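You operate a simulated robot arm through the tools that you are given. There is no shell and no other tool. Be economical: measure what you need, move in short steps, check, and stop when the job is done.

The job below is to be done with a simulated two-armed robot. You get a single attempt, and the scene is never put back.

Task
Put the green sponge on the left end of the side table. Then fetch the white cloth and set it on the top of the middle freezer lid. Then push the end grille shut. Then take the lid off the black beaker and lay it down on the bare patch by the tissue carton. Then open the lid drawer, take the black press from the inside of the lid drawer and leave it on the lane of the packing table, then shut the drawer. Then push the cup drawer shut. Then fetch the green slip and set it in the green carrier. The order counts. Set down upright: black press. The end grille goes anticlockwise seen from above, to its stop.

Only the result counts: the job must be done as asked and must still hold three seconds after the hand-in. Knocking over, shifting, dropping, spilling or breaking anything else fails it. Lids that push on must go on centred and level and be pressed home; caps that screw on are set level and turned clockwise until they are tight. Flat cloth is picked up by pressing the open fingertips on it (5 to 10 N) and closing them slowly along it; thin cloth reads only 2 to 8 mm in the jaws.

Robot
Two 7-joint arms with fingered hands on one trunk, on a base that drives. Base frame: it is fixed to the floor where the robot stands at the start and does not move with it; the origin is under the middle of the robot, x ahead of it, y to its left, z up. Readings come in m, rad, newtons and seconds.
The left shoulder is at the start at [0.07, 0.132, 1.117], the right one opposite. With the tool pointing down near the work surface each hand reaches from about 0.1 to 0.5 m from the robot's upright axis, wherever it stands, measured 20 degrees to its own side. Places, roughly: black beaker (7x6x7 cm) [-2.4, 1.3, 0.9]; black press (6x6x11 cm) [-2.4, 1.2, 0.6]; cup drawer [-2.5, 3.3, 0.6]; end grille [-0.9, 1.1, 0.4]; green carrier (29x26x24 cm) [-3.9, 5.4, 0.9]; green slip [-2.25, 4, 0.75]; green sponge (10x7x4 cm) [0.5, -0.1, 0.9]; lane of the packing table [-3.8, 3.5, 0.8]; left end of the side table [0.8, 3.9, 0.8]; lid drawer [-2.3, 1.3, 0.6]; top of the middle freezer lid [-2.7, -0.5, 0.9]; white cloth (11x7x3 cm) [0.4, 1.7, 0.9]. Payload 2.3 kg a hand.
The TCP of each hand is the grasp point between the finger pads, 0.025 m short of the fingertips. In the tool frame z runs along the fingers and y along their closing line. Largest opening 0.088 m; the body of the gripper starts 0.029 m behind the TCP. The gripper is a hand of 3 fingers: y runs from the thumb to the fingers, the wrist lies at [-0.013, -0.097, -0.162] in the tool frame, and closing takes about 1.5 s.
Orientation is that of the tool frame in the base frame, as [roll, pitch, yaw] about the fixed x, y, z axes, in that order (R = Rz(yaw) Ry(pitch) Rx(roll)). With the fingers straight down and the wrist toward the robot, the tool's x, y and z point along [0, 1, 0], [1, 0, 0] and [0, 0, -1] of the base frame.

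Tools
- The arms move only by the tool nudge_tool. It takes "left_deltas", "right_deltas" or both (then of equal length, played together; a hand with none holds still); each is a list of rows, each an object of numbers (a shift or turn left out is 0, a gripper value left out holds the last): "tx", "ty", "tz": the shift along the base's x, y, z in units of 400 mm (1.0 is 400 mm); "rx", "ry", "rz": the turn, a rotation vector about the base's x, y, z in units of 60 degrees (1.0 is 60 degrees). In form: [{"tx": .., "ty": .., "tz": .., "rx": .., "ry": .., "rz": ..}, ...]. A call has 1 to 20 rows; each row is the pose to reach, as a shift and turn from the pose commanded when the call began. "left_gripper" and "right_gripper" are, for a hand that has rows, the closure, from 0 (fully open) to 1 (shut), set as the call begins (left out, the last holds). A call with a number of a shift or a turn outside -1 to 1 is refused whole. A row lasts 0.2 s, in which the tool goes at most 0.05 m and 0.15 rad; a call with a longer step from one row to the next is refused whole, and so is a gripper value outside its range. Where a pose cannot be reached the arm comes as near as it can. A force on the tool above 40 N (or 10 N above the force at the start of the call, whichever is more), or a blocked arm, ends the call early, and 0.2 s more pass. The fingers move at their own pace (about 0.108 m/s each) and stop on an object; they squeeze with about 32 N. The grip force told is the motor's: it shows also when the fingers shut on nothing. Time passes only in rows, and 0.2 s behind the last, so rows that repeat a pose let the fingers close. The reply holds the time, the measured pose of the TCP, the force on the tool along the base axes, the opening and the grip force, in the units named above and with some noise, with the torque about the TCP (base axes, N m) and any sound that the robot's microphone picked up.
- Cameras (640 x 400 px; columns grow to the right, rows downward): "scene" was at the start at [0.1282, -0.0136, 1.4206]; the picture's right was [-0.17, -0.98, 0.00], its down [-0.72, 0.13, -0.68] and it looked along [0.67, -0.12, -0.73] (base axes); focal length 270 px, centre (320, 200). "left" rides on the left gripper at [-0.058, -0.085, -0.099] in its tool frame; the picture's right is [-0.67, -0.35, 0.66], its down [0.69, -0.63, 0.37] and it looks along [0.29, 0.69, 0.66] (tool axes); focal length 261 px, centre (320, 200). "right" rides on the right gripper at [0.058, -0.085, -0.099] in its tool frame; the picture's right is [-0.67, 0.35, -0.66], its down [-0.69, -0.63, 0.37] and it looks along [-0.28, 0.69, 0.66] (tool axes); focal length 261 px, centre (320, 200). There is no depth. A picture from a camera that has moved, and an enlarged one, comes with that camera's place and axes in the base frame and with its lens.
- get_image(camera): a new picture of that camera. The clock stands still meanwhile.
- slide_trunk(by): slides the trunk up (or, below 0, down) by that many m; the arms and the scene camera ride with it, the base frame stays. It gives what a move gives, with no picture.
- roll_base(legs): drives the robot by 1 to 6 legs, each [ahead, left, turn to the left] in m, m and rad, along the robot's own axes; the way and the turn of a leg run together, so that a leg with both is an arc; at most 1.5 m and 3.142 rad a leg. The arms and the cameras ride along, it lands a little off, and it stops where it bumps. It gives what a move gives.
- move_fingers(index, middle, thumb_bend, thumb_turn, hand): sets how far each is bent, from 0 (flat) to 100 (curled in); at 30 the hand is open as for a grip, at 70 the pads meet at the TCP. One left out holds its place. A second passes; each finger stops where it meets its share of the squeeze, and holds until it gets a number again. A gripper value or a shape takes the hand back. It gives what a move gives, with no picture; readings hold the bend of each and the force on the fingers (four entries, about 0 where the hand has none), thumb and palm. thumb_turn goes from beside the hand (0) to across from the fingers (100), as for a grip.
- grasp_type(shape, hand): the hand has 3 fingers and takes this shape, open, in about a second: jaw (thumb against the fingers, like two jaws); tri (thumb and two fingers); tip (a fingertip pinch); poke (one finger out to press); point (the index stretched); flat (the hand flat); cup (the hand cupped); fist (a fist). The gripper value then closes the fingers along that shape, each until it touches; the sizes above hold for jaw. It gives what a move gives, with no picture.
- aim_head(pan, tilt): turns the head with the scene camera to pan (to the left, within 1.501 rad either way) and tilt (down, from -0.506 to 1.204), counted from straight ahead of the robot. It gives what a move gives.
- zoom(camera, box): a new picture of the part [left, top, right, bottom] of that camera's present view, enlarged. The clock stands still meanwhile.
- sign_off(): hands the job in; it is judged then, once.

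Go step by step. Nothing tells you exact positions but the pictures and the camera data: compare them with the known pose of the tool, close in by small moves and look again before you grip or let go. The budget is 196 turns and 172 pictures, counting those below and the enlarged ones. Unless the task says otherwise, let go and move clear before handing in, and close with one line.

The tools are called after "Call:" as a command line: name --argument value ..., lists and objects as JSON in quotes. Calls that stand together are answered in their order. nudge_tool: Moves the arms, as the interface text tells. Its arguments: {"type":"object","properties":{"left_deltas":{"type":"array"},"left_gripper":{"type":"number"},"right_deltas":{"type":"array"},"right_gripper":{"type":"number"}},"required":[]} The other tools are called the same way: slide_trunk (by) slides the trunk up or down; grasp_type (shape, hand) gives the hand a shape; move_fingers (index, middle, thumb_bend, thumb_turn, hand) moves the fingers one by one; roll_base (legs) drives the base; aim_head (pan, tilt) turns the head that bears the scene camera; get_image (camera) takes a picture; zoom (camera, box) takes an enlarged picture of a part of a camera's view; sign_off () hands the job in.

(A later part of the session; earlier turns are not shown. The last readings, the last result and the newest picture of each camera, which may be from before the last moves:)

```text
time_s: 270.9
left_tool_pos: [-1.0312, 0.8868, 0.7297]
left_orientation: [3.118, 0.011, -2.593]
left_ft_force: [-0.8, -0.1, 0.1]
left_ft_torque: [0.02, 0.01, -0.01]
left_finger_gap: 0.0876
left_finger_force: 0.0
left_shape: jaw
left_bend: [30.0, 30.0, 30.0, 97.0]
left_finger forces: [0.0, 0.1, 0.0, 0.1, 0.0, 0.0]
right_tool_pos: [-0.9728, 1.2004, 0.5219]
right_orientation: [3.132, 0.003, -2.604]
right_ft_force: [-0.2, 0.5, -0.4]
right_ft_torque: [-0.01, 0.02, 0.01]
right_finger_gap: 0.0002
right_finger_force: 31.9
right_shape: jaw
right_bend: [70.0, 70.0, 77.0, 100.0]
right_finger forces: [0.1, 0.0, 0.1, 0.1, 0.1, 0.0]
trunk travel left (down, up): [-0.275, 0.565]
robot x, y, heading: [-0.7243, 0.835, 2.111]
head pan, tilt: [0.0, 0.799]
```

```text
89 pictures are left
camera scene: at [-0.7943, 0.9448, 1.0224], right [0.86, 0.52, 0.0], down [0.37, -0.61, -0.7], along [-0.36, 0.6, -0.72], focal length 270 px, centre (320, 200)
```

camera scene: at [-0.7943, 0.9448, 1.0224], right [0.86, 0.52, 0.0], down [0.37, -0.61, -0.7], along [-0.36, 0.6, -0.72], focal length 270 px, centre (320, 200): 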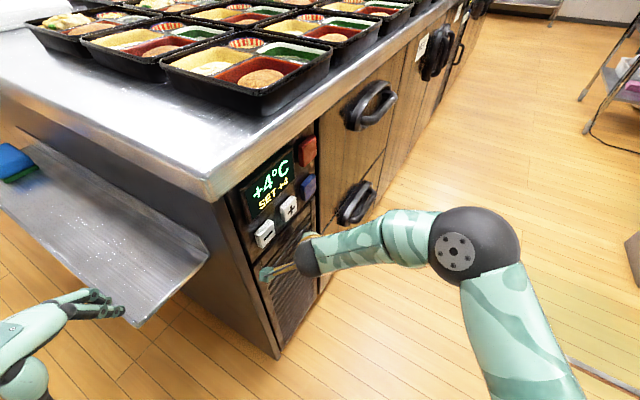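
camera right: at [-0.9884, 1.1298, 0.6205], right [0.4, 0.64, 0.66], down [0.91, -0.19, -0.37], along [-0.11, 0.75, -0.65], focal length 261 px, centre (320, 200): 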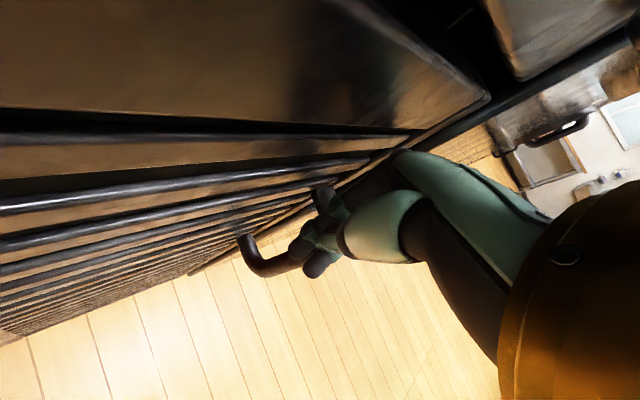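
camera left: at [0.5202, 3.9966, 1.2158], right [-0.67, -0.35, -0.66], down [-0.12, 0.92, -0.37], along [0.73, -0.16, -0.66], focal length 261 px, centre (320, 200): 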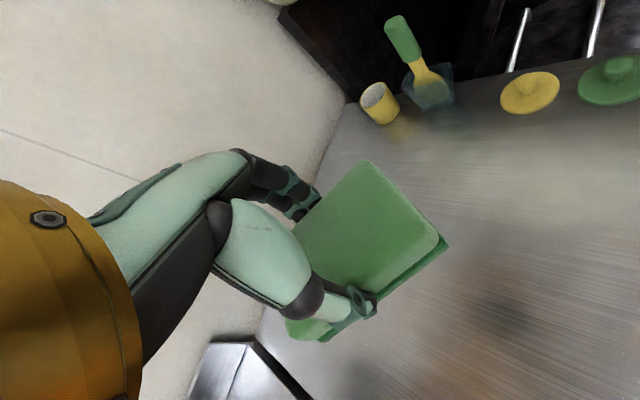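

Call:
nudge_tool --right_deltas '[{"tx": -0.02, "ty": 0.02}, {"tx": -0.04, "ty": 0.04}, {"tx": -0.06, "ty": 0.05}, {"tx": -0.08, "ty": 0.05}, {"tx": -0.1, "ty": 0.05}, {"tx": -0.12, "ty": 0.05}, {"tx": -0.14, "ty": 0.05}, {"tx": -0.16, "ty": 0.05}]'

Call:
get_image --camera "right"

```text
time_s: 271.7
left_tool_pos: [-1.0276, 0.8887, 0.7315]
left_orientation: [3.116, 0.008, -2.605]
left_ft_force: [-0.1, 0.5, 0.5]
left_ft_torque: [0.02, -0.01, -0.01]
left_finger_gap: 0.0876
left_finger_force: 0.0
left_shape: jaw
left_bend: [30.0, 30.0, 30.0, 97.0]
left_finger forces: [0.1, 0.0, 0.0, 0.0, 0.0, 0.0]
right_tool_pos: [-0.9856, 1.222, 0.5193]
right_orientation: [3.138, 0.009, -2.623]
right_ft_force: [16.0, -2.1, 1.2]
right_ft_torque: [0.05, 0.81, -0.18]
right_finger_gap: 0.0001
right_finger_force: 32.0
right_shape: jaw
right_bend: [70.0, 70.0, 77.0, 100.0]
right_finger forces: [15.2, 0.0, 0.0, 0.0, 0.0, 0.0]
trunk travel left (down, up): [-0.275, 0.565]
robot x, y, heading: [-0.7239, 0.8372, 2.104]
head pan, tilt: [0.0, 0.799]
stopped in row 4 (right hand): the force on the tool passed its limit at 47 N (the readings are from after the stop); the commanded pose is now the measured one
```

```text
88 pictures are left
camera right: at [-0.9956, 1.1185, 0.6182], right [0.4, 0.63, 0.66], down [0.91, -0.2, -0.36], along [-0.09, 0.75, -0.66], focal length 261 px, centre (320, 200)
```

right: 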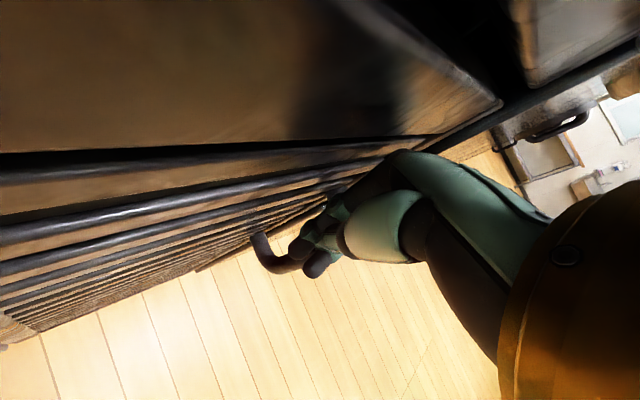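

47 N against the stop: the grille is shut. I'll withdraw, raise the trunk and head along the island's end toward the black beaker.

Call:
nudge_tool --right_deltas '[{"tx": 0.06, "ty": -0.02}, {"tx": 0.12, "ty": -0.06}, {"tx": 0.18, "ty": -0.12}, {"tx": 0.24, "ty": -0.2}, {"tx": 0.3, "ty": -0.28, "tz": 0.05}]' --right_gripper 0

Call:
roll_base --legs '[[-0.3, 0, 0]]'

Call:
slide_trunk --by 0.45

Call:
aim_head --pan 0.3 --tilt 0.5

Call:
get_image --camera "scene"

```text
time_s: 272.9
left_tool_pos: [-1.0297, 0.8876, 0.7302]
left_orientation: [3.113, 0.012, -2.6]
left_ft_force: [-0.2, -0.1, -0.5]
left_ft_torque: [0.02, 0.02, 0.02]
left_finger_gap: 0.0877
left_finger_force: 0.1
left_shape: jaw
left_bend: [30.0, 30.0, 30.0, 97.0]
left_finger forces: [0.0, 0.1, 0.0, 0.1, 0.1, 0.0]
right_tool_pos: [-0.8683, 1.1087, 0.5412]
right_orientation: [3.14, 0.009, -2.612]
right_ft_force: [0.3, 0.3, -0.4]
right_ft_torque: [-0.01, 0.01, 0.02]
right_finger_gap: 0.0878
right_finger_force: 0.0
right_shape: jaw
right_bend: [30.0, 30.0, 30.0, 98.0]
right_finger forces: [0.1, 0.0, 0.0, 0.0, 0.0, 0.0]
trunk travel left (down, up): [-0.275, 0.565]
robot x, y, heading: [-0.7284, 0.8321, 2.106]
head pan, tilt: [0.0, 0.799]
```

```text
time_s: 274.9
left_tool_pos: [-0.8744, 0.6281, 0.7316]
left_orientation: [3.117, 0.011, -2.599]
left_ft_force: [-0.3, 1.3, 0.6]
left_ft_torque: [-0.01, -0.01, 0.01]
left_finger_gap: 0.0878
left_finger_force: 0.0
left_shape: jaw
left_bend: [30.0, 30.0, 30.0, 97.0]
left_finger forces: [0.0, 0.0, 0.1, 0.1, 0.0, 0.0]
right_tool_pos: [-0.7148, 0.8479, 0.5411]
right_orientation: [3.139, 0.008, -2.617]
right_ft_force: [-1.5, 0.4, 0.2]
right_ft_torque: [0.0, 0.02, 0.02]
right_finger_gap: 0.0876
right_finger_force: 0.1
right_shape: jaw
right_bend: [30.0, 30.0, 30.0, 98.0]
right_finger forces: [0.0, 0.0, 0.0, 0.1, 0.0, 0.0]
trunk travel left (down, up): [-0.275, 0.565]
robot x, y, heading: [-0.5695, 0.5731, 2.109]
head pan, tilt: [0.0, 0.799]
```

```text
refused: 0.45 is not a number from -0.4 to 0.4
```

```text
time_s: 275.8
left_tool_pos: [-0.8752, 0.6282, 0.7296]
left_orientation: [3.117, 0.012, -2.6]
left_ft_force: [0.7, -0.5, 0.8]
left_ft_torque: [0.02, 0.04, 0.03]
left_finger_gap: 0.0877
left_finger_force: 0.0
left_shape: jaw
left_bend: [30.0, 30.0, 30.0, 97.0]
left_finger forces: [0.0, 0.0, 0.1, 0.0, 0.0, 0.0]
right_tool_pos: [-0.7138, 0.8475, 0.5408]
right_orientation: [3.141, 0.01, -2.617]
right_ft_force: [-0.3, -0.2, -0.3]
right_ft_torque: [0.0, -0.01, 0.01]
right_finger_gap: 0.0875
right_finger_force: 0.0
right_shape: jaw
right_bend: [30.0, 30.0, 30.0, 98.0]
right_finger forces: [0.1, 0.1, 0.1, 0.1, 0.0, 0.0]
trunk travel left (down, up): [-0.275, 0.565]
robot x, y, heading: [-0.5684, 0.5741, 2.102]
head pan, tilt: [0.3, 0.499]
```

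```text
87 pictures are left
camera scene: at [-0.6636, 0.6762, 1.0483], right [0.67, 0.74, 0.0], down [0.36, -0.32, -0.88], along [-0.65, 0.59, -0.48], focal length 270 px, centre (320, 200)
```

scene: 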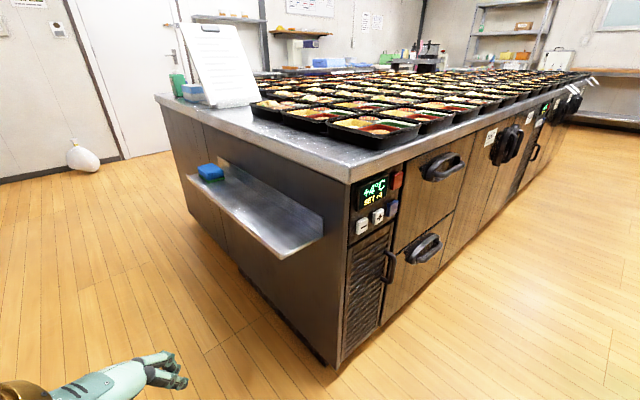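

The grille is flush. I'll raise the trunk and drive round the island's end toward its far side, where the beaker and lid drawer are.

Call:
slide_trunk --by 0.4

Call:
roll_base --legs '[[0, 0, 1.04], [1.2, 0.05, 0], [1.1, 0, 0]]'

Call:
aim_head --pan -1.2 --tilt 0.5

Call:
get_image --camera "scene"

```text
time_s: 279.6
left_tool_pos: [-0.8748, 0.6275, 1.1306]
left_orientation: [3.116, 0.01, -2.598]
left_ft_force: [0.2, 0.1, 0.9]
left_ft_torque: [-0.01, -0.04, 0.01]
left_finger_gap: 0.0877
left_finger_force: 0.0
left_shape: jaw
left_bend: [30.0, 30.0, 30.0, 97.0]
left_finger forces: [0.0, 0.0, 0.0, 0.0, 0.0, 0.1]
right_tool_pos: [-0.7146, 0.8492, 0.9411]
right_orientation: [-3.141, 0.009, -2.617]
right_ft_force: [0.1, 0.0, 0.6]
right_ft_torque: [0.0, 0.04, -0.02]
right_finger_gap: 0.0878
right_finger_force: 0.0
right_shape: jaw
right_bend: [30.0, 30.0, 30.0, 98.0]
right_finger forces: [0.1, 0.0, 0.0, 0.0, 0.0, 0.0]
trunk travel left (down, up): [-0.675, 0.165]
robot x, y, heading: [-0.5675, 0.5748, 2.106]
head pan, tilt: [0.3, 0.499]
```

```text
time_s: 293.5
left_tool_pos: [-3.0841, 0.34, 1.1308]
left_orientation: [3.117, 0.012, -1.605]
left_ft_force: [0.6, -0.1, 0.5]
left_ft_torque: [-0.04, 0.02, -0.01]
left_finger_gap: 0.088
left_finger_force: 0.0
left_shape: jaw
left_bend: [30.0, 30.0, 30.0, 97.0]
left_finger forces: [0.1, 0.1, 0.1, 0.1, 0.0, 0.0]
right_tool_pos: [-3.1826, 0.5939, 0.9406]
right_orientation: [3.14, 0.009, -1.621]
right_ft_force: [0.2, 0.3, -0.6]
right_ft_torque: [-0.02, 0.03, 0.03]
right_finger_gap: 0.0875
right_finger_force: 0.2
right_shape: jaw
right_bend: [30.0, 30.0, 30.0, 98.0]
right_finger forces: [0.0, 0.1, 0.0, 0.0, 0.1, 0.0]
trunk travel left (down, up): [-0.675, 0.165]
robot x, y, heading: [-2.872, 0.5616, 3.098]
head pan, tilt: [0.3, 0.499]
```

```text
time_s: 295.1
left_tool_pos: [-3.0849, 0.338, 1.13]
left_orientation: [3.116, 0.012, -1.607]
left_ft_force: [-0.7, 0.7, 0.2]
left_ft_torque: [0.0, 0.02, -0.02]
left_finger_gap: 0.0877
left_finger_force: 0.2
left_shape: jaw
left_bend: [30.0, 30.0, 30.0, 97.0]
left_finger forces: [0.0, 0.1, 0.0, 0.0, 0.1, 0.0]
right_tool_pos: [-3.1816, 0.5937, 0.9403]
right_orientation: [3.141, 0.009, -1.62]
right_ft_force: [0.3, -0.2, -0.3]
right_ft_torque: [0.04, -0.03, -0.01]
right_finger_gap: 0.0878
right_finger_force: 0.1
right_shape: jaw
right_bend: [30.0, 30.0, 30.0, 98.0]
right_finger forces: [0.0, 0.0, 0.0, 0.1, 0.0, 0.0]
trunk travel left (down, up): [-0.675, 0.165]
robot x, y, heading: [-2.8702, 0.5638, 3.103]
head pan, tilt: [-1.201, 0.499]
```

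```text
86 pictures are left
camera scene: at [-2.9515, 0.6523, 1.4484], right [0.95, 0.32, 0.0], down [0.16, -0.45, -0.88], along [-0.28, 0.83, -0.48], focal length 270 px, centre (320, 200)
```

scene: 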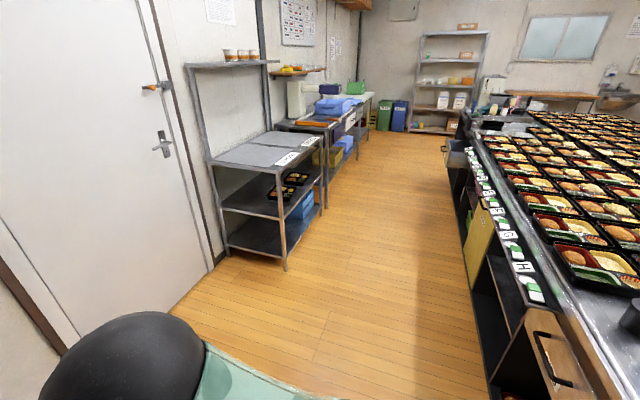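

The lid drawer and beaker are at the island's near corner on this side. I'll raise the right hand, strafe alongside and turn to face the island.

Call:
nudge_tool --right_deltas '[{"tz": 0.1}, {"tz": 0.2}, {"tz": 0.3}, {"tz": 0.4}, {"tz": 0.48}]'

Call:
roll_base --legs '[[0.06, -0.62, 0], [0, 0, -3.1]]'

Call:
aim_head --pan 0 --tilt 0.7

Call:
get_image --camera "scene"

```text
time_s: 296.3
left_tool_pos: [-3.0837, 0.3385, 1.1308]
left_orientation: [3.116, 0.012, -1.606]
left_ft_force: [-0.5, 0.2, -0.3]
left_ft_torque: [0.0, -0.05, -0.01]
left_finger_gap: 0.0879
left_finger_force: 0.0
left_shape: jaw
left_bend: [30.0, 30.0, 30.0, 97.0]
left_finger forces: [0.0, 0.1, 0.1, 0.0, 0.0, 0.1]
right_tool_pos: [-3.1842, 0.593, 1.1327]
right_orientation: [3.142, 0.008, -1.622]
right_ft_force: [-0.1, -0.1, 0.0]
right_ft_torque: [-0.01, -0.01, 0.03]
right_finger_gap: 0.0877
right_finger_force: 0.0
right_shape: jaw
right_bend: [30.0, 30.0, 30.0, 98.0]
right_finger forces: [0.0, 0.1, 0.0, 0.0, 0.0, 0.1]
trunk travel left (down, up): [-0.675, 0.165]
robot x, y, heading: [-2.8667, 0.5645, 3.099]
head pan, tilt: [-1.201, 0.499]
```

```text
time_s: 307.1
left_tool_pos: [-2.7009, 1.421, 1.1305]
left_orientation: [3.117, 0.012, 1.578]
left_ft_force: [1.3, 0.2, -0.3]
left_ft_torque: [0.0, -0.01, -0.01]
left_finger_gap: 0.0876
left_finger_force: 0.0
left_shape: jaw
left_bend: [30.0, 30.0, 30.0, 97.0]
left_finger forces: [0.0, 0.0, 0.0, 0.0, 0.0, 0.0]
right_tool_pos: [-2.5895, 1.1704, 1.1336]
right_orientation: [-3.141, 0.009, 1.562]
right_ft_force: [0.4, -0.4, 0.9]
right_ft_torque: [0.01, 0.01, 0.04]
right_finger_gap: 0.0878
right_finger_force: 0.0
right_shape: jaw
right_bend: [30.0, 30.0, 30.0, 98.0]
right_finger forces: [0.0, 0.1, 0.0, 0.0, 0.1, 0.0]
trunk travel left (down, up): [-0.675, 0.165]
robot x, y, heading: [-2.9041, 1.1847, 0.006]
head pan, tilt: [-1.201, 0.499]
```

```text
time_s: 308.5
left_tool_pos: [-2.6997, 1.4197, 1.1319]
left_orientation: [3.117, 0.012, 1.578]
left_ft_force: [0.5, -0.6, -0.7]
left_ft_torque: [-0.01, 0.0, 0.01]
left_finger_gap: 0.0879
left_finger_force: 0.0
left_shape: jaw
left_bend: [30.0, 30.0, 30.0, 97.0]
left_finger forces: [0.1, 0.1, 0.0, 0.0, 0.0, 0.0]
right_tool_pos: [-2.5888, 1.1714, 1.1344]
right_orientation: [-3.141, 0.01, 1.562]
right_ft_force: [-0.9, 0.2, 0.3]
right_ft_torque: [0.02, 0.0, 0.0]
right_finger_gap: 0.0878
right_finger_force: 0.2
right_shape: jaw
right_bend: [30.0, 30.0, 30.0, 98.0]
right_finger forces: [0.0, 0.0, 0.1, 0.1, 0.1, 0.0]
trunk travel left (down, up): [-0.675, 0.165]
robot x, y, heading: [-2.8991, 1.1874, 0.003]
head pan, tilt: [0.0, 0.7]
```

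```text
85 pictures are left
camera scene: at [-2.7688, 1.1868, 1.4307], right [0.0, -1.0, 0.0], down [-0.64, 0.0, -0.76], along [0.76, 0.0, -0.64], focal length 270 px, centre (320, 200)
```

scene: 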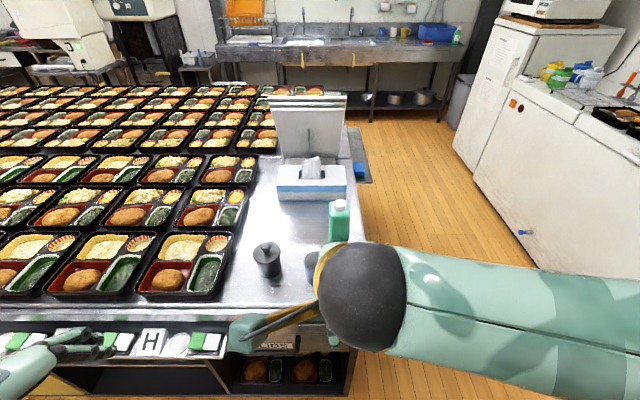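

The beaker stands near px (267, 260), with the tissue carton behind it. I'll move the right arm aside for a clear view of the top and the lids drawer.

Call:
nudge_tool --right_deltas '[{"ty": -0.1}, {"ty": -0.2}, {"ty": -0.3}, {"ty": -0.4, "tx": 0.0}, {"ty": -0.4}]'

Call:
get_image --camera "scene"

Call:
zoom --camera "scene" --box '[220, 140, 420, 300]'

```text
time_s: 309.7
left_tool_pos: [-2.6997, 1.4215, 1.1298]
left_orientation: [3.117, 0.011, 1.578]
left_ft_force: [-0.2, 0.1, 0.3]
left_ft_torque: [-0.02, 0.02, -0.01]
left_finger_gap: 0.0879
left_finger_force: 0.1
left_shape: jaw
left_bend: [30.0, 30.0, 30.0, 97.0]
left_finger forces: [0.0, 0.1, 0.0, 0.1, 0.1, 0.0]
right_tool_pos: [-2.5884, 1.0131, 1.1326]
right_orientation: [-3.141, 0.009, 1.561]
right_ft_force: [-0.2, 0.6, 0.4]
right_ft_torque: [-0.04, 0.01, 0.0]
right_finger_gap: 0.0875
right_finger_force: 0.1
right_shape: jaw
right_bend: [30.0, 30.0, 30.0, 98.0]
right_finger forces: [0.0, 0.1, 0.0, 0.0, 0.0, 0.0]
trunk travel left (down, up): [-0.675, 0.165]
robot x, y, heading: [-2.9018, 1.1868, 0.005]
head pan, tilt: [0.0, 0.7]
```

```text
84 pictures are left
camera scene: at [-2.7688, 1.1877, 1.4307], right [0.0, -1.0, 0.0], down [-0.64, 0.0, -0.76], along [0.76, 0.0, -0.64], focal length 270 px, centre (320, 200)
```

scene: 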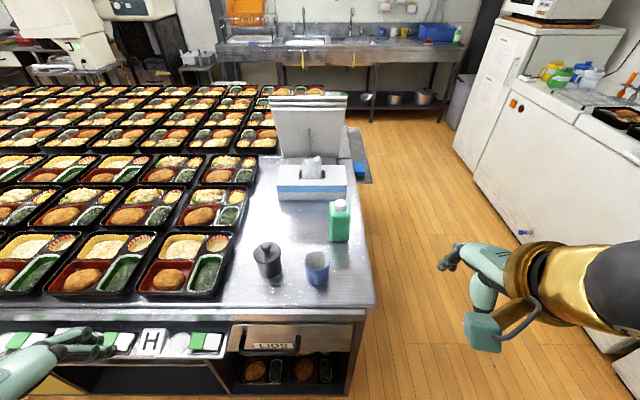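

```text
2.50 times, centred on (320, 220) of scene
camera zoom: at [-2.7688, 1.1877, 1.4307], right [0.0, -1.0, 0.0], down [-0.64, 0.0, -0.76], along [0.76, 0.0, -0.64], focal length 674 px, centre (320, 150)
```

zoom: 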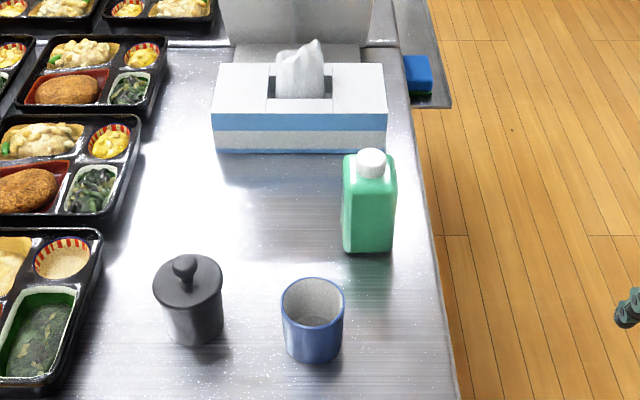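

The beaker with a knobbed lid is near (-2.39, 1.31), and the bare patch in front of the carton is near (-2.21, 1.27). The LIDS drawer is right below. I'll move closer and use the left hand.

Call:
roll_base --legs '[[0.16, 0.03, 0]]'

Call:
nudge_tool --left_deltas '[{"tx": 0.08}, {"tx": 0.16}, {"tx": 0.24, "ty": -0.06}, {"tx": 0.3, "ty": -0.14}, {"tx": 0.36, "ty": -0.22}, {"tx": 0.4, "ty": -0.27}]'

Call:
aim_head --pan 0.1 --tilt 0.85

Call:
get_image --camera "scene"

Call:
get_image --camera "left"

```text
time_s: 311.1
left_tool_pos: [-2.5449, 1.451, 1.1313]
left_orientation: [3.116, 0.011, 1.58]
left_ft_force: [0.1, -0.1, 0.2]
left_ft_torque: [0.0, -0.02, 0.01]
left_finger_gap: 0.0876
left_finger_force: 0.1
left_shape: jaw
left_bend: [30.0, 30.0, 30.0, 97.0]
left_finger forces: [0.0, 0.0, 0.1, 0.1, 0.1, 0.1]
right_tool_pos: [-2.4336, 1.0417, 1.1341]
right_orientation: [3.137, 0.01, 1.564]
right_ft_force: [0.5, -0.6, -0.3]
right_ft_torque: [0.0, -0.01, 0.0]
right_finger_gap: 0.0878
right_finger_force: 0.1
right_shape: jaw
right_bend: [30.0, 30.0, 30.0, 98.0]
right_finger forces: [0.0, 0.0, 0.0, 0.0, 0.0, 0.1]
trunk travel left (down, up): [-0.675, 0.165]
robot x, y, heading: [-2.7468, 1.2147, 0.003]
head pan, tilt: [0.0, 0.7]
```

```text
time_s: 312.5
left_tool_pos: [-2.3811, 1.3397, 1.1311]
left_orientation: [3.118, 0.01, 1.58]
left_ft_force: [0.4, 0.0, 0.2]
left_ft_torque: [0.02, -0.02, 0.03]
left_finger_gap: 0.0878
left_finger_force: 0.0
left_shape: jaw
left_bend: [30.0, 30.0, 30.0, 97.0]
left_finger forces: [0.0, 0.0, 0.0, 0.0, 0.0, 0.0]
right_tool_pos: [-2.4313, 1.0408, 1.1341]
right_orientation: [-3.141, 0.007, 1.564]
right_ft_force: [0.0, -0.2, 0.2]
right_ft_torque: [-0.04, -0.01, 0.01]
right_finger_gap: 0.0877
right_finger_force: 0.1
right_shape: jaw
right_bend: [30.0, 30.0, 30.0, 98.0]
right_finger forces: [0.0, 0.1, 0.0, 0.0, 0.0, 0.0]
trunk travel left (down, up): [-0.675, 0.165]
robot x, y, heading: [-2.745, 1.2169, 0.01]
head pan, tilt: [0.0, 0.7]
```

```text
time_s: 313.2
left_tool_pos: [-2.3835, 1.3432, 1.1311]
left_orientation: [3.117, 0.009, 1.58]
left_ft_force: [-0.2, 0.7, 0.5]
left_ft_torque: [0.04, 0.02, 0.01]
left_finger_gap: 0.0877
left_finger_force: 0.0
left_shape: jaw
left_bend: [30.0, 30.0, 30.0, 97.0]
left_finger forces: [0.0, 0.1, 0.0, 0.0, 0.0, 0.0]
right_tool_pos: [-2.4305, 1.0425, 1.1328]
right_orientation: [3.142, 0.008, 1.565]
right_ft_force: [0.0, 0.6, -0.2]
right_ft_torque: [-0.03, 0.01, 0.02]
right_finger_gap: 0.088
right_finger_force: 0.1
right_shape: jaw
right_bend: [30.0, 30.0, 30.0, 98.0]
right_finger forces: [0.1, 0.0, 0.1, 0.0, 0.0, 0.0]
trunk travel left (down, up): [-0.675, 0.165]
robot x, y, heading: [-2.744, 1.2188, 0.0]
head pan, tilt: [0.099, 0.85]
```

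```text
82 pictures are left
camera scene: at [-2.6188, 1.2253, 1.4184], right [0.1, -0.99, 0.0], down [-0.75, -0.08, -0.66], along [0.66, 0.07, -0.75], focal length 270 px, centre (320, 200)
```

scene: 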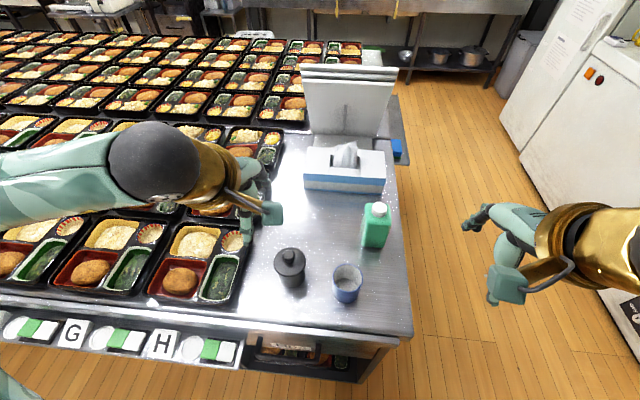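

```text
81 pictures are left
camera left: at [-2.4697, 1.2845, 1.229], right [-0.33, -0.68, -0.66], down [-0.63, 0.68, -0.39], along [0.71, 0.28, -0.65], focal length 261 px, centre (320, 200)
```

left: 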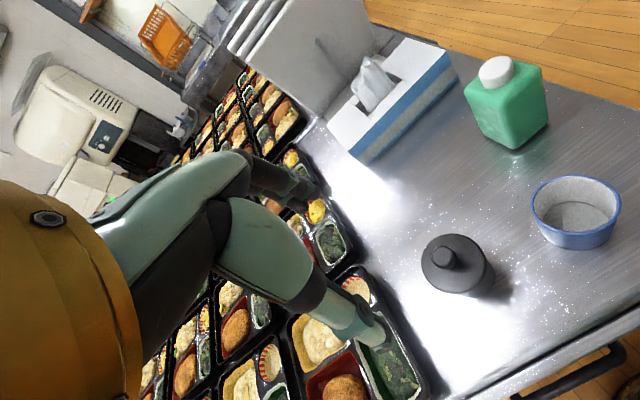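

Knob located at (-2.368, 1.310) with its top at z about 0.974. I'll half-close the left jaw and come down over it.

Call:
nudge_tool --left_deltas '[{"tx": 0.039, "ty": -0.083}, {"tx": 0.039, "ty": -0.083, "tz": -0.1}, {"tx": 0.039, "ty": -0.083, "tz": -0.2}, {"tx": 0.039, "ty": -0.083, "tz": -0.28}]' --left_gripper 0.4

Call:
get_image --camera "left"

Call:
zoom --camera "scene" --box '[210, 190, 370, 310]'

```text
time_s: 314.2
left_tool_pos: [-2.3649, 1.3102, 1.0172]
left_orientation: [3.118, 0.011, 1.579]
left_ft_force: [0.7, -0.2, -0.8]
left_ft_torque: [-0.02, 0.0, 0.01]
left_finger_gap: 0.0531
left_finger_force: 0.0
left_shape: jaw
left_bend: [29.0, 40.0, 64.0, 100.0]
left_finger forces: [0.0, 0.0, 0.0, 0.0, 0.1, 0.0]
right_tool_pos: [-2.4309, 1.0424, 1.133]
right_orientation: [-3.141, 0.01, 1.565]
right_ft_force: [0.6, 0.2, -0.3]
right_ft_torque: [0.01, 0.01, -0.02]
right_finger_gap: 0.0878
right_finger_force: 0.0
right_shape: jaw
right_bend: [30.0, 30.0, 30.0, 98.0]
right_finger forces: [0.0, 0.1, 0.1, 0.0, 0.0, 0.0]
trunk travel left (down, up): [-0.675, 0.165]
robot x, y, heading: [-2.7461, 1.216, 0.008]
head pan, tilt: [0.099, 0.85]
```

```text
80 pictures are left
camera left: at [-2.4526, 1.2527, 1.1151], right [-0.33, -0.68, -0.66], down [-0.63, 0.68, -0.39], along [0.71, 0.28, -0.65], focal length 261 px, centre (320, 200)
```

left: 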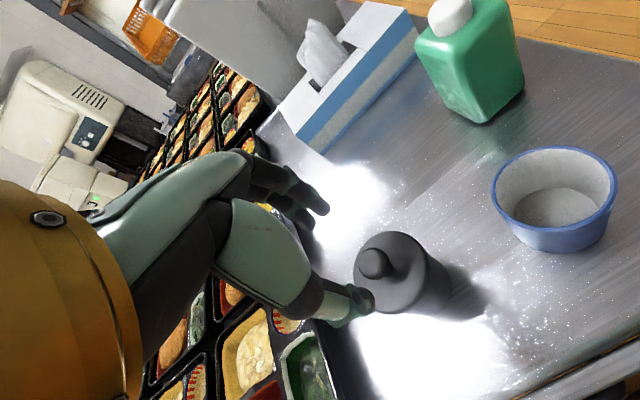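

```text
3.33 times, centred on (290, 250) of scene
camera zoom: at [-2.6179, 1.2242, 1.4183], right [0.1, -0.99, 0.0], down [-0.75, -0.08, -0.66], along [0.66, 0.07, -0.75], focal length 899 px, centre (420, 33)
```

zoom: 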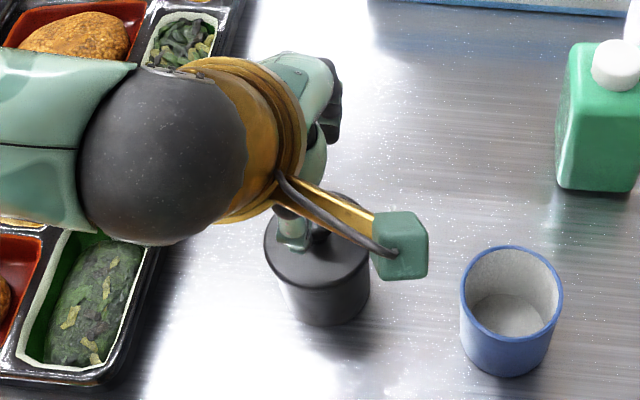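

Call:
nudge_tool --left_deltas '[{"tx": -0.02, "ty": -0.012, "tz": -0.03}, {"tx": -0.02, "ty": -0.012, "tz": -0.06}, {"tx": -0.02, "ty": -0.012, "tz": -0.082}]'

Call:
get_image --camera "left"

```text
time_s: 315.0
left_tool_pos: [-2.3763, 1.3049, 0.9851]
left_orientation: [3.118, 0.011, 1.579]
left_ft_force: [0.4, -0.7, 0.3]
left_ft_torque: [0.03, -0.01, -0.01]
left_finger_gap: 0.0529
left_finger_force: 0.0
left_shape: jaw
left_bend: [29.0, 40.0, 64.0, 100.0]
left_finger forces: [0.0, 0.0, 0.0, 0.0, 0.0, 0.1]
right_tool_pos: [-2.4312, 1.0426, 1.1327]
right_orientation: [-3.141, 0.009, 1.563]
right_ft_force: [-0.9, -0.7, -0.5]
right_ft_torque: [-0.01, -0.01, -0.02]
right_finger_gap: 0.0878
right_finger_force: 0.0
right_shape: jaw
right_bend: [30.0, 30.0, 30.0, 98.0]
right_finger forces: [0.0, 0.0, 0.1, 0.0, 0.0, 0.0]
trunk travel left (down, up): [-0.675, 0.165]
robot x, y, heading: [-2.7441, 1.2165, 0.002]
head pan, tilt: [0.099, 0.85]
```

```text
78 pictures are left
camera left: at [-2.4628, 1.2484, 1.0822], right [-0.33, -0.68, -0.66], down [-0.63, 0.68, -0.39], along [0.71, 0.28, -0.65], focal length 261 px, centre (320, 200)
```

left: 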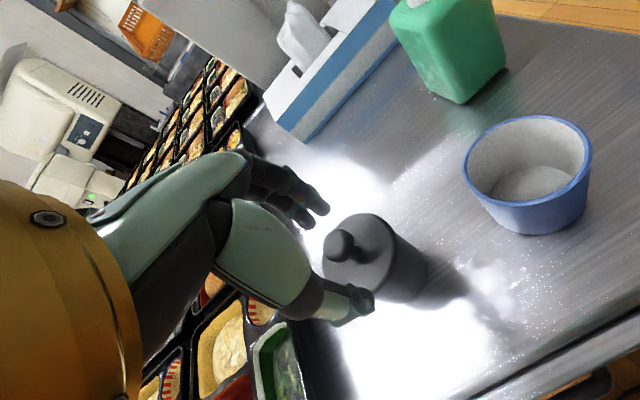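

The knob lies right between the fingertips. I'll close gently and lift 2 cm to see whether the lid comes off.

Call:
nudge_tool --left_deltas '[{}, {}, {}, {}, {}]' --left_gripper 1

Call:
nudge_tool --left_deltas '[{"tz": 0.015}, {"tz": 0.03}, {"tz": 0.05}, {"tz": 0.07}]'

Call:
get_image --camera "left"

Call:
zoom --camera "scene" --box '[210, 190, 370, 310]'

```text
time_s: 316.2
left_tool_pos: [-2.3759, 1.3059, 0.985]
left_orientation: [3.118, 0.01, 1.577]
left_ft_force: [-0.6, -0.1, 0.0]
left_ft_torque: [0.03, -0.01, -0.01]
left_finger_gap: 0.0001
left_finger_force: 31.9
left_shape: jaw
left_bend: [70.0, 70.0, 76.0, 100.0]
left_finger forces: [0.0, 0.0, 0.0, 0.0, 0.0, 0.1]
right_tool_pos: [-2.432, 1.0428, 1.1333]
right_orientation: [3.141, 0.009, 1.563]
right_ft_force: [-0.8, 0.1, 0.3]
right_ft_torque: [-0.02, 0.02, 0.0]
right_finger_gap: 0.088
right_finger_force: 0.0
right_shape: jaw
right_bend: [30.0, 30.0, 30.0, 98.0]
right_finger forces: [0.0, 0.0, 0.0, 0.0, 0.0, 0.0]
trunk travel left (down, up): [-0.675, 0.165]
robot x, y, heading: [-2.7452, 1.2161, 0.001]
head pan, tilt: [0.099, 0.85]
```

```text
time_s: 317.2
left_tool_pos: [-2.376, 1.3058, 1.0144]
left_orientation: [3.118, 0.011, 1.579]
left_ft_force: [0.4, -0.1, 0.5]
left_ft_torque: [0.01, 0.01, -0.03]
left_finger_gap: 0.0003
left_finger_force: 31.5
left_shape: jaw
left_bend: [70.0, 70.0, 76.0, 100.0]
left_finger forces: [0.0, 0.2, 0.0, 0.0, 0.0, 0.0]
right_tool_pos: [-2.4317, 1.042, 1.1344]
right_orientation: [-3.141, 0.009, 1.564]
right_ft_force: [0.4, 0.3, -0.2]
right_ft_torque: [-0.01, -0.02, 0.0]
right_finger_gap: 0.0877
right_finger_force: 0.1
right_shape: jaw
right_bend: [30.0, 30.0, 30.0, 98.0]
right_finger forces: [0.1, 0.1, 0.0, 0.1, 0.0, 0.0]
trunk travel left (down, up): [-0.675, 0.165]
robot x, y, heading: [-2.7468, 1.2129, 0.003]
head pan, tilt: [0.099, 0.85]
```

```text
77 pictures are left
camera left: at [-2.4631, 1.2482, 1.1121], right [-0.33, -0.68, -0.66], down [-0.63, 0.68, -0.39], along [0.71, 0.28, -0.65], focal length 261 px, centre (320, 200)
```

left: 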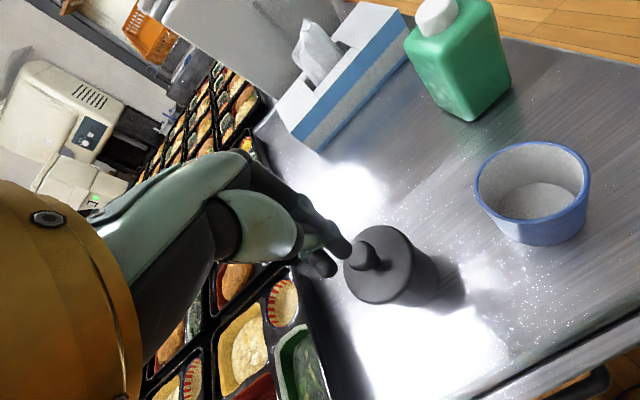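

```text
3.33 times, centred on (290, 250) of scene
camera zoom: at [-2.6192, 1.2251, 1.4184], right [0.1, -0.99, 0.0], down [-0.75, -0.08, -0.66], along [0.66, 0.07, -0.75], focal length 899 px, centre (420, 33)
```

zoom: 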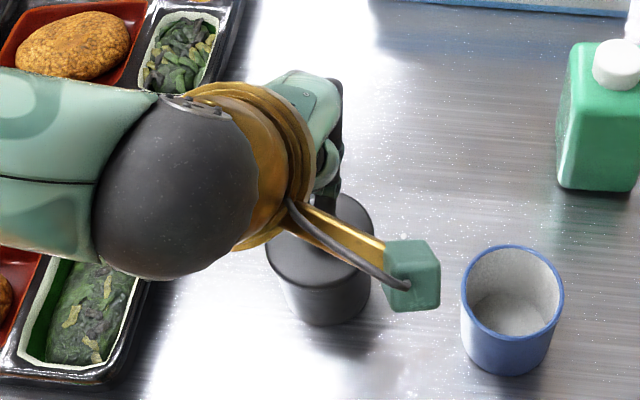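

The fingers closed just above the knob; its centre is at (-2.374, 1.300, 0.964). I'll reopen, go 1 cm lower and 5 mm over, and close again.

Call:
nudge_tool --left_deltas '[{"ty": -0.013}, {"ty": -0.013}, {"ty": -0.013}, {"ty": -0.013, "tz": -0.04}, {"ty": -0.013, "tz": -0.075}, {"ty": -0.013, "tz": -0.09}, {"ty": -0.013, "tz": -0.1}]' --left_gripper 0.4

Call:
nudge_tool --left_deltas '[{}, {}, {}, {}, {}]' --left_gripper 1

Call:
get_image --camera "left"

```text
time_s: 318.8
left_tool_pos: [-2.3753, 1.299, 0.9736]
left_orientation: [3.117, 0.012, 1.58]
left_ft_force: [-0.3, -0.1, 0.3]
left_ft_torque: [-0.01, 0.02, 0.0]
left_finger_gap: 0.0526
left_finger_force: 0.0
left_shape: jaw
left_bend: [29.0, 41.0, 65.0, 100.0]
left_finger forces: [0.0, 0.1, 0.0, 0.1, 0.0, 0.1]
right_tool_pos: [-2.4323, 1.0431, 1.1326]
right_orientation: [-3.141, 0.008, 1.564]
right_ft_force: [0.2, -1.3, -0.3]
right_ft_torque: [0.05, 0.01, -0.01]
right_finger_gap: 0.0876
right_finger_force: 0.1
right_shape: jaw
right_bend: [30.0, 30.0, 30.0, 98.0]
right_finger forces: [0.0, 0.0, 0.0, 0.0, 0.0, 0.1]
trunk travel left (down, up): [-0.675, 0.165]
robot x, y, heading: [-2.7476, 1.2171, 0.009]
head pan, tilt: [0.099, 0.85]
```

```text
time_s: 320.0
left_tool_pos: [-2.3751, 1.2993, 0.9743]
left_orientation: [3.118, 0.013, 1.579]
left_ft_force: [0.2, 0.3, -0.3]
left_ft_torque: [0.01, 0.0, -0.01]
left_finger_gap: 0.0002
left_finger_force: 31.8
left_shape: jaw
left_bend: [70.0, 70.0, 76.0, 100.0]
left_finger forces: [0.1, 0.0, 0.0, 0.0, 0.1, 0.1]
right_tool_pos: [-2.432, 1.0428, 1.1334]
right_orientation: [-3.141, 0.01, 1.564]
right_ft_force: [0.3, -0.3, -0.8]
right_ft_torque: [0.01, -0.04, 0.0]
right_finger_gap: 0.0876
right_finger_force: 0.0
right_shape: jaw
right_bend: [30.0, 30.0, 30.0, 98.0]
right_finger forces: [0.0, 0.0, 0.1, 0.1, 0.0, 0.1]
trunk travel left (down, up): [-0.675, 0.165]
robot x, y, heading: [-2.749, 1.2153, 0.001]
head pan, tilt: [0.099, 0.85]
```

```text
75 pictures are left
camera left: at [-2.4625, 1.2423, 1.0714], right [-0.33, -0.68, -0.66], down [-0.63, 0.68, -0.39], along [0.71, 0.28, -0.65], focal length 261 px, centre (320, 200)
```

left: 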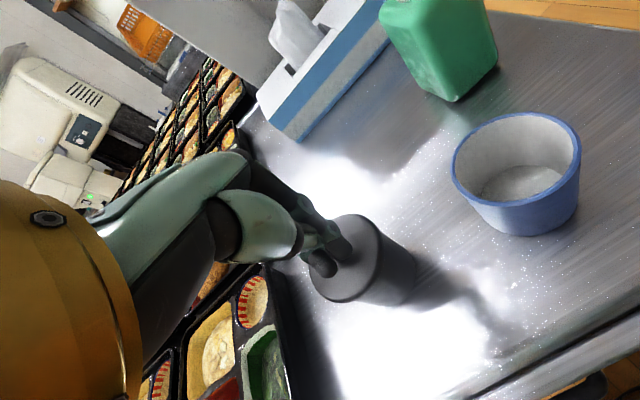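

Still no hold: in the jaw shape the pads meet above such a small knob. I'll lift off and try the fingertip pinch shape, checking where its tips meet.

Call:
nudge_tool --left_deltas '[{"tz": 0.05}, {"tz": 0.12}, {"tz": 0.18}]'

Call:
grasp_type --hand "left" --shape "tip"

Call:
get_image --camera "left"

Call:
nudge_tool --left_deltas '[{}, {}, {}, {}, {}, {}]' --left_gripper 1

Call:
get_image --camera "left"

```text
time_s: 320.8
left_tool_pos: [-2.3759, 1.2998, 1.0463]
left_orientation: [3.117, 0.01, 1.58]
left_ft_force: [-0.1, 0.3, 0.0]
left_ft_torque: [0.0, -0.03, -0.01]
left_finger_gap: 0.0002
left_finger_force: 32.2
left_shape: jaw
left_bend: [70.0, 70.0, 76.0, 100.0]
left_finger forces: [0.1, 0.1, 0.1, 0.1, 0.0, 0.2]
right_tool_pos: [-2.432, 1.0439, 1.1334]
right_orientation: [-3.141, 0.009, 1.562]
right_ft_force: [0.7, -0.6, -0.7]
right_ft_torque: [-0.02, -0.01, -0.02]
right_finger_gap: 0.0878
right_finger_force: 0.2
right_shape: jaw
right_bend: [30.0, 30.0, 30.0, 98.0]
right_finger forces: [0.0, 0.0, 0.1, 0.0, 0.0, 0.0]
trunk travel left (down, up): [-0.675, 0.165]
robot x, y, heading: [-2.747, 1.2177, 0.005]
head pan, tilt: [0.099, 0.85]
```

```text
time_s: 321.7
left_tool_pos: [-2.3754, 1.2995, 1.0472]
left_orientation: [3.115, 0.012, 1.579]
left_ft_force: [-0.2, -0.5, 0.0]
left_ft_torque: [-0.02, -0.02, -0.01]
left_finger_gap: 0.0876
left_finger_force: 0.0
left_shape: tip
left_bend: [30.0, 98.0, 30.0, 98.0]
left_finger forces: [0.1, 0.0, 0.0, 0.0, 0.0, 0.1]
right_tool_pos: [-2.4309, 1.0428, 1.1333]
right_orientation: [3.14, 0.008, 1.565]
right_ft_force: [0.0, -0.5, 0.4]
right_ft_torque: [0.0, -0.02, 0.04]
right_finger_gap: 0.0877
right_finger_force: 0.0
right_shape: jaw
right_bend: [30.0, 30.0, 30.0, 98.0]
right_finger forces: [0.0, 0.0, 0.1, 0.1, 0.0, 0.0]
trunk travel left (down, up): [-0.675, 0.165]
robot x, y, heading: [-2.7496, 1.2158, 0.005]
head pan, tilt: [0.099, 0.85]
```

```text
74 pictures are left
camera left: at [-2.4625, 1.2423, 1.1441], right [-0.33, -0.68, -0.66], down [-0.63, 0.68, -0.39], along [0.71, 0.28, -0.65], focal length 261 px, centre (320, 200)
```

left: 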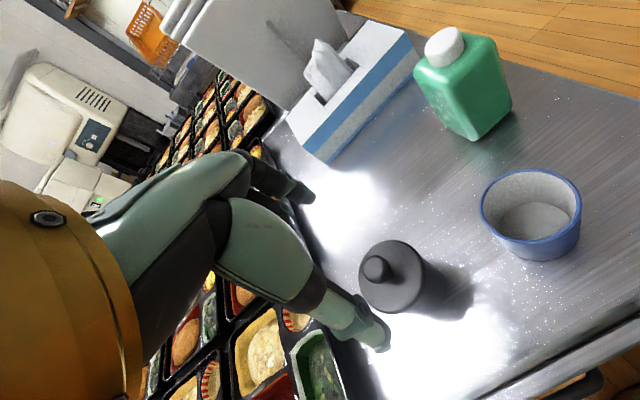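

```text
time_s: 323.1
left_tool_pos: [-2.3751, 1.2996, 1.0461]
left_orientation: [3.118, 0.009, 1.578]
left_ft_force: [0.6, 0.1, 0.1]
left_ft_torque: [-0.02, -0.01, -0.01]
left_finger_gap: 0.0002
left_finger_force: 32.2
left_shape: tip
left_bend: [70.0, 100.0, 78.0, 100.0]
left_finger forces: [0.1, 0.1, 0.0, 0.0, 0.0, 0.0]
right_tool_pos: [-2.4312, 1.0423, 1.1339]
right_orientation: [-3.141, 0.009, 1.564]
right_ft_force: [0.2, 0.3, 0.4]
right_ft_torque: [-0.01, 0.0, 0.04]
right_finger_gap: 0.0875
right_finger_force: 0.1
right_shape: jaw
right_bend: [30.0, 30.0, 30.0, 98.0]
right_finger forces: [0.0, 0.0, 0.0, 0.0, 0.0, 0.1]
trunk travel left (down, up): [-0.675, 0.165]
robot x, y, heading: [-2.7497, 1.2197, 0.004]
head pan, tilt: [0.099, 0.85]
```

```text
73 pictures are left
camera left: at [-2.4626, 1.2423, 1.1442], right [-0.33, -0.68, -0.66], down [-0.63, 0.68, -0.39], along [0.71, 0.28, -0.65], focal length 261 px, centre (320, 200)
```

left: 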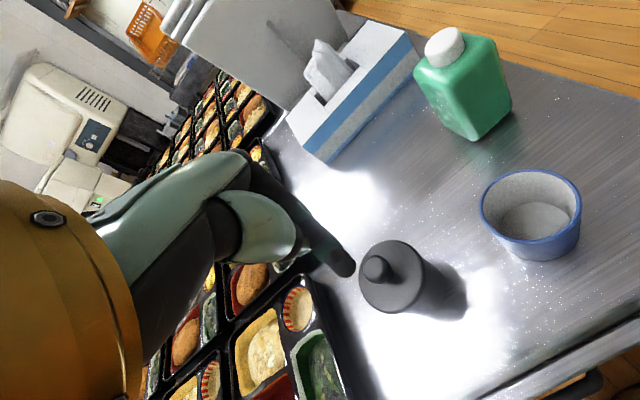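

Rechecking several views, the knob is really at about (-2.350, 1.315, 0.931) — lower than I thought. I'll return to the jaw shape and come down there.

Call:
grasp_type --hand "left" --shape "jaw"

Call:
nudge_tool --left_deltas '[{"tx": 0.065, "ty": 0.041}, {"tx": 0.065, "ty": 0.041, "tz": -0.08}, {"tx": 0.065, "ty": 0.041, "tz": -0.16}, {"tx": 0.065, "ty": 0.041, "tz": -0.215}]' --left_gripper 0.4

Call:
get_image --camera "left"

```text
time_s: 324.0
left_tool_pos: [-2.3763, 1.2994, 1.0461]
left_orientation: [3.117, 0.01, 1.579]
left_ft_force: [0.4, -0.6, -0.6]
left_ft_torque: [-0.01, -0.03, -0.02]
left_finger_gap: 0.0875
left_finger_force: 0.1
left_shape: jaw
left_bend: [30.0, 30.0, 30.0, 98.0]
left_finger forces: [0.0, 0.0, 0.0, 0.0, 0.0, 0.1]
right_tool_pos: [-2.4321, 1.0426, 1.1332]
right_orientation: [3.141, 0.009, 1.565]
right_ft_force: [-0.2, 0.2, 0.0]
right_ft_torque: [0.0, -0.04, -0.01]
right_finger_gap: 0.0878
right_finger_force: 0.1
right_shape: jaw
right_bend: [30.0, 30.0, 30.0, 98.0]
right_finger forces: [0.1, 0.0, 0.0, 0.1, 0.0, 0.1]
trunk travel left (down, up): [-0.675, 0.165]
robot x, y, heading: [-2.7465, 1.218, 0.005]
head pan, tilt: [0.099, 0.85]
```

```text
time_s: 325.0
left_tool_pos: [-2.3467, 1.3167, 0.9598]
left_orientation: [3.118, 0.011, 1.579]
left_ft_force: [-0.6, 0.0, 0.0]
left_ft_torque: [0.01, -0.02, -0.01]
left_finger_gap: 0.053
left_finger_force: 0.0
left_shape: jaw
left_bend: [29.0, 40.0, 64.0, 100.0]
left_finger forces: [0.1, 0.0, 0.0, 0.1, 0.0, 0.0]
right_tool_pos: [-2.4322, 1.0429, 1.1337]
right_orientation: [-3.141, 0.007, 1.563]
right_ft_force: [0.3, 0.6, -0.4]
right_ft_torque: [0.02, 0.02, -0.01]
right_finger_gap: 0.0876
right_finger_force: 0.0
right_shape: jaw
right_bend: [30.0, 30.0, 30.0, 98.0]
right_finger forces: [0.1, 0.0, 0.0, 0.1, 0.0, 0.0]
trunk travel left (down, up): [-0.675, 0.165]
robot x, y, heading: [-2.7461, 1.2162, 0.004]
head pan, tilt: [0.099, 0.85]
```

```text
72 pictures are left
camera left: at [-2.435, 1.2594, 1.0578], right [-0.33, -0.68, -0.66], down [-0.63, 0.68, -0.39], along [0.71, 0.28, -0.65], focal length 261 px, centre (320, 200)
```

left: 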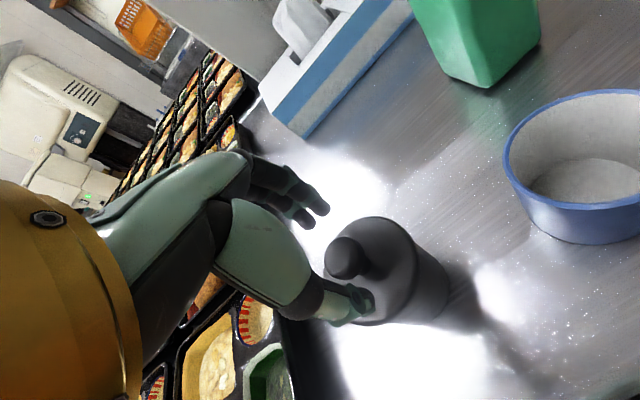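

Confirmed. I'll lower 1.8 cm and close on the knob.

Call:
nudge_tool --left_deltas '[{"tx": -0.008, "tz": -0.02}, {"tx": -0.008, "tz": -0.045}]'

Call:
nudge_tool --left_deltas '[{}, {}, {}, {}, {}]' --left_gripper 1

Call:
nudge_tool --left_deltas '[{"tz": 0.01}, {"tz": 0.025}, {"tz": 0.04}, {"tz": 0.06}]'

Call:
get_image --camera "left"

```text
time_s: 325.6
left_tool_pos: [-2.3551, 1.3155, 0.945]
left_orientation: [3.112, 0.012, 1.579]
left_ft_force: [-2.2, 0.4, 7.6]
left_ft_torque: [0.07, 0.38, 0.02]
left_finger_gap: 0.0557
left_finger_force: 0.1
left_shape: jaw
left_bend: [29.0, 40.0, 61.0, 100.0]
left_finger forces: [0.0, 0.0, 0.0, 0.0, 8.0, 0.0]
right_tool_pos: [-2.4342, 1.042, 1.1347]
right_orientation: [3.139, 0.008, 1.565]
right_ft_force: [0.6, -0.5, -0.1]
right_ft_torque: [0.0, 0.02, -0.02]
right_finger_gap: 0.0875
right_finger_force: 0.1
right_shape: jaw
right_bend: [30.0, 30.0, 30.0, 98.0]
right_finger forces: [0.0, 0.1, 0.0, 0.0, 0.1, 0.0]
trunk travel left (down, up): [-0.675, 0.165]
robot x, y, heading: [-2.7439, 1.2156, 0.003]
head pan, tilt: [0.099, 0.85]
```

```text
time_s: 326.8
left_tool_pos: [-2.3558, 1.3155, 0.9454]
left_orientation: [3.108, 0.011, 1.579]
left_ft_force: [2.1, 1.0, 36.3]
left_ft_torque: [-0.04, 0.77, -0.04]
left_finger_gap: 0.0394
left_finger_force: 32.2
left_shape: jaw
left_bend: [75.0, 52.0, 69.0, 100.0]
left_finger forces: [21.6, 12.6, 0.0, 0.1, 52.8, 0.0]
right_tool_pos: [-2.4361, 1.0412, 1.1341]
right_orientation: [3.136, 0.008, 1.564]
right_ft_force: [0.8, -0.3, 0.0]
right_ft_torque: [0.0, 0.0, 0.02]
right_finger_gap: 0.0876
right_finger_force: 0.1
right_shape: jaw
right_bend: [30.0, 30.0, 30.0, 98.0]
right_finger forces: [0.1, 0.0, 0.0, 0.0, 0.0, 0.1]
trunk travel left (down, up): [-0.675, 0.165]
robot x, y, heading: [-2.7446, 1.2184, 0.003]
head pan, tilt: [0.099, 0.85]
```

```text
time_s: 327.8
left_tool_pos: [-2.3533, 1.3167, 0.9639]
left_orientation: [3.118, 0.011, 1.581]
left_ft_force: [-1.0, 0.7, -1.3]
left_ft_torque: [0.02, 0.02, 0.02]
left_finger_gap: 0.0386
left_finger_force: 31.9
left_shape: jaw
left_bend: [74.0, 52.0, 70.0, 100.0]
left_finger forces: [19.2, 10.6, 0.0, 0.0, 37.7, 0.1]
right_tool_pos: [-2.4323, 1.0427, 1.1331]
right_orientation: [-3.141, 0.009, 1.564]
right_ft_force: [-0.1, -0.4, 0.3]
right_ft_torque: [-0.02, -0.01, -0.01]
right_finger_gap: 0.0878
right_finger_force: 0.1
right_shape: jaw
right_bend: [30.0, 30.0, 30.0, 98.0]
right_finger forces: [0.0, 0.1, 0.0, 0.0, 0.0, 0.1]
trunk travel left (down, up): [-0.675, 0.165]
robot x, y, heading: [-2.7479, 1.2211, 0.003]
head pan, tilt: [0.099, 0.85]
```

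```text
71 pictures are left
camera left: at [-2.4401, 1.2586, 1.0629], right [-0.33, -0.68, -0.66], down [-0.63, 0.68, -0.39], along [0.71, 0.28, -0.65], focal length 261 px, centre (320, 200)
```

left: 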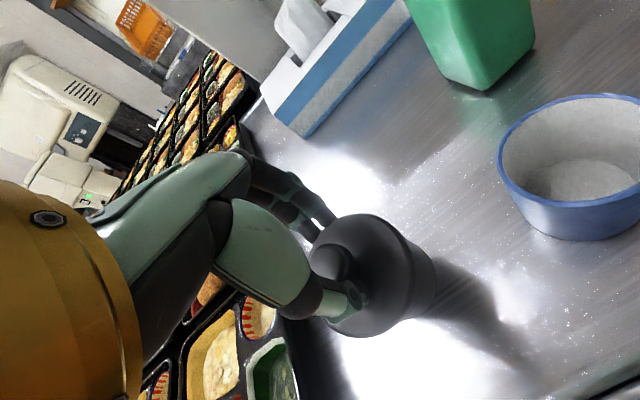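

Something is gripped with a 39 mm gap; I'll check whether the lid or the whole beaker came up.

Call:
zoom --camera "scene" --box '[210, 190, 370, 310]'

Call:
zoom --camera "left" --box '[260, 180, 460, 340]'

```text
3.33 times, centred on (290, 250) of scene
camera zoom: at [-2.6188, 1.225, 1.4183], right [0.1, -0.99, 0.0], down [-0.75, -0.08, -0.66], along [0.66, 0.07, -0.75], focal length 899 px, centre (420, 33)
```

zoom: 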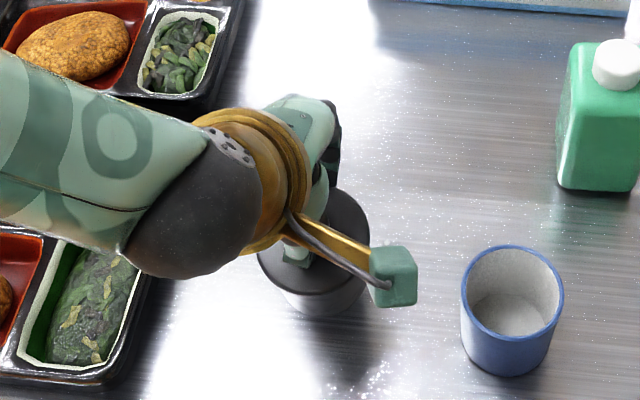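

```text
2.50 times, centred on (360, 260) of left
camera zoom: at [-2.4401, 1.2586, 1.0629], right [-0.33, -0.68, -0.66], down [-0.63, 0.68, -0.39], along [0.71, 0.28, -0.65], focal length 652 px, centre (220, 50)
```

zoom: 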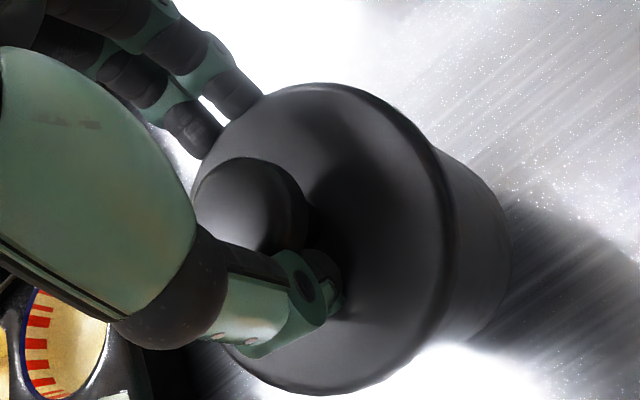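

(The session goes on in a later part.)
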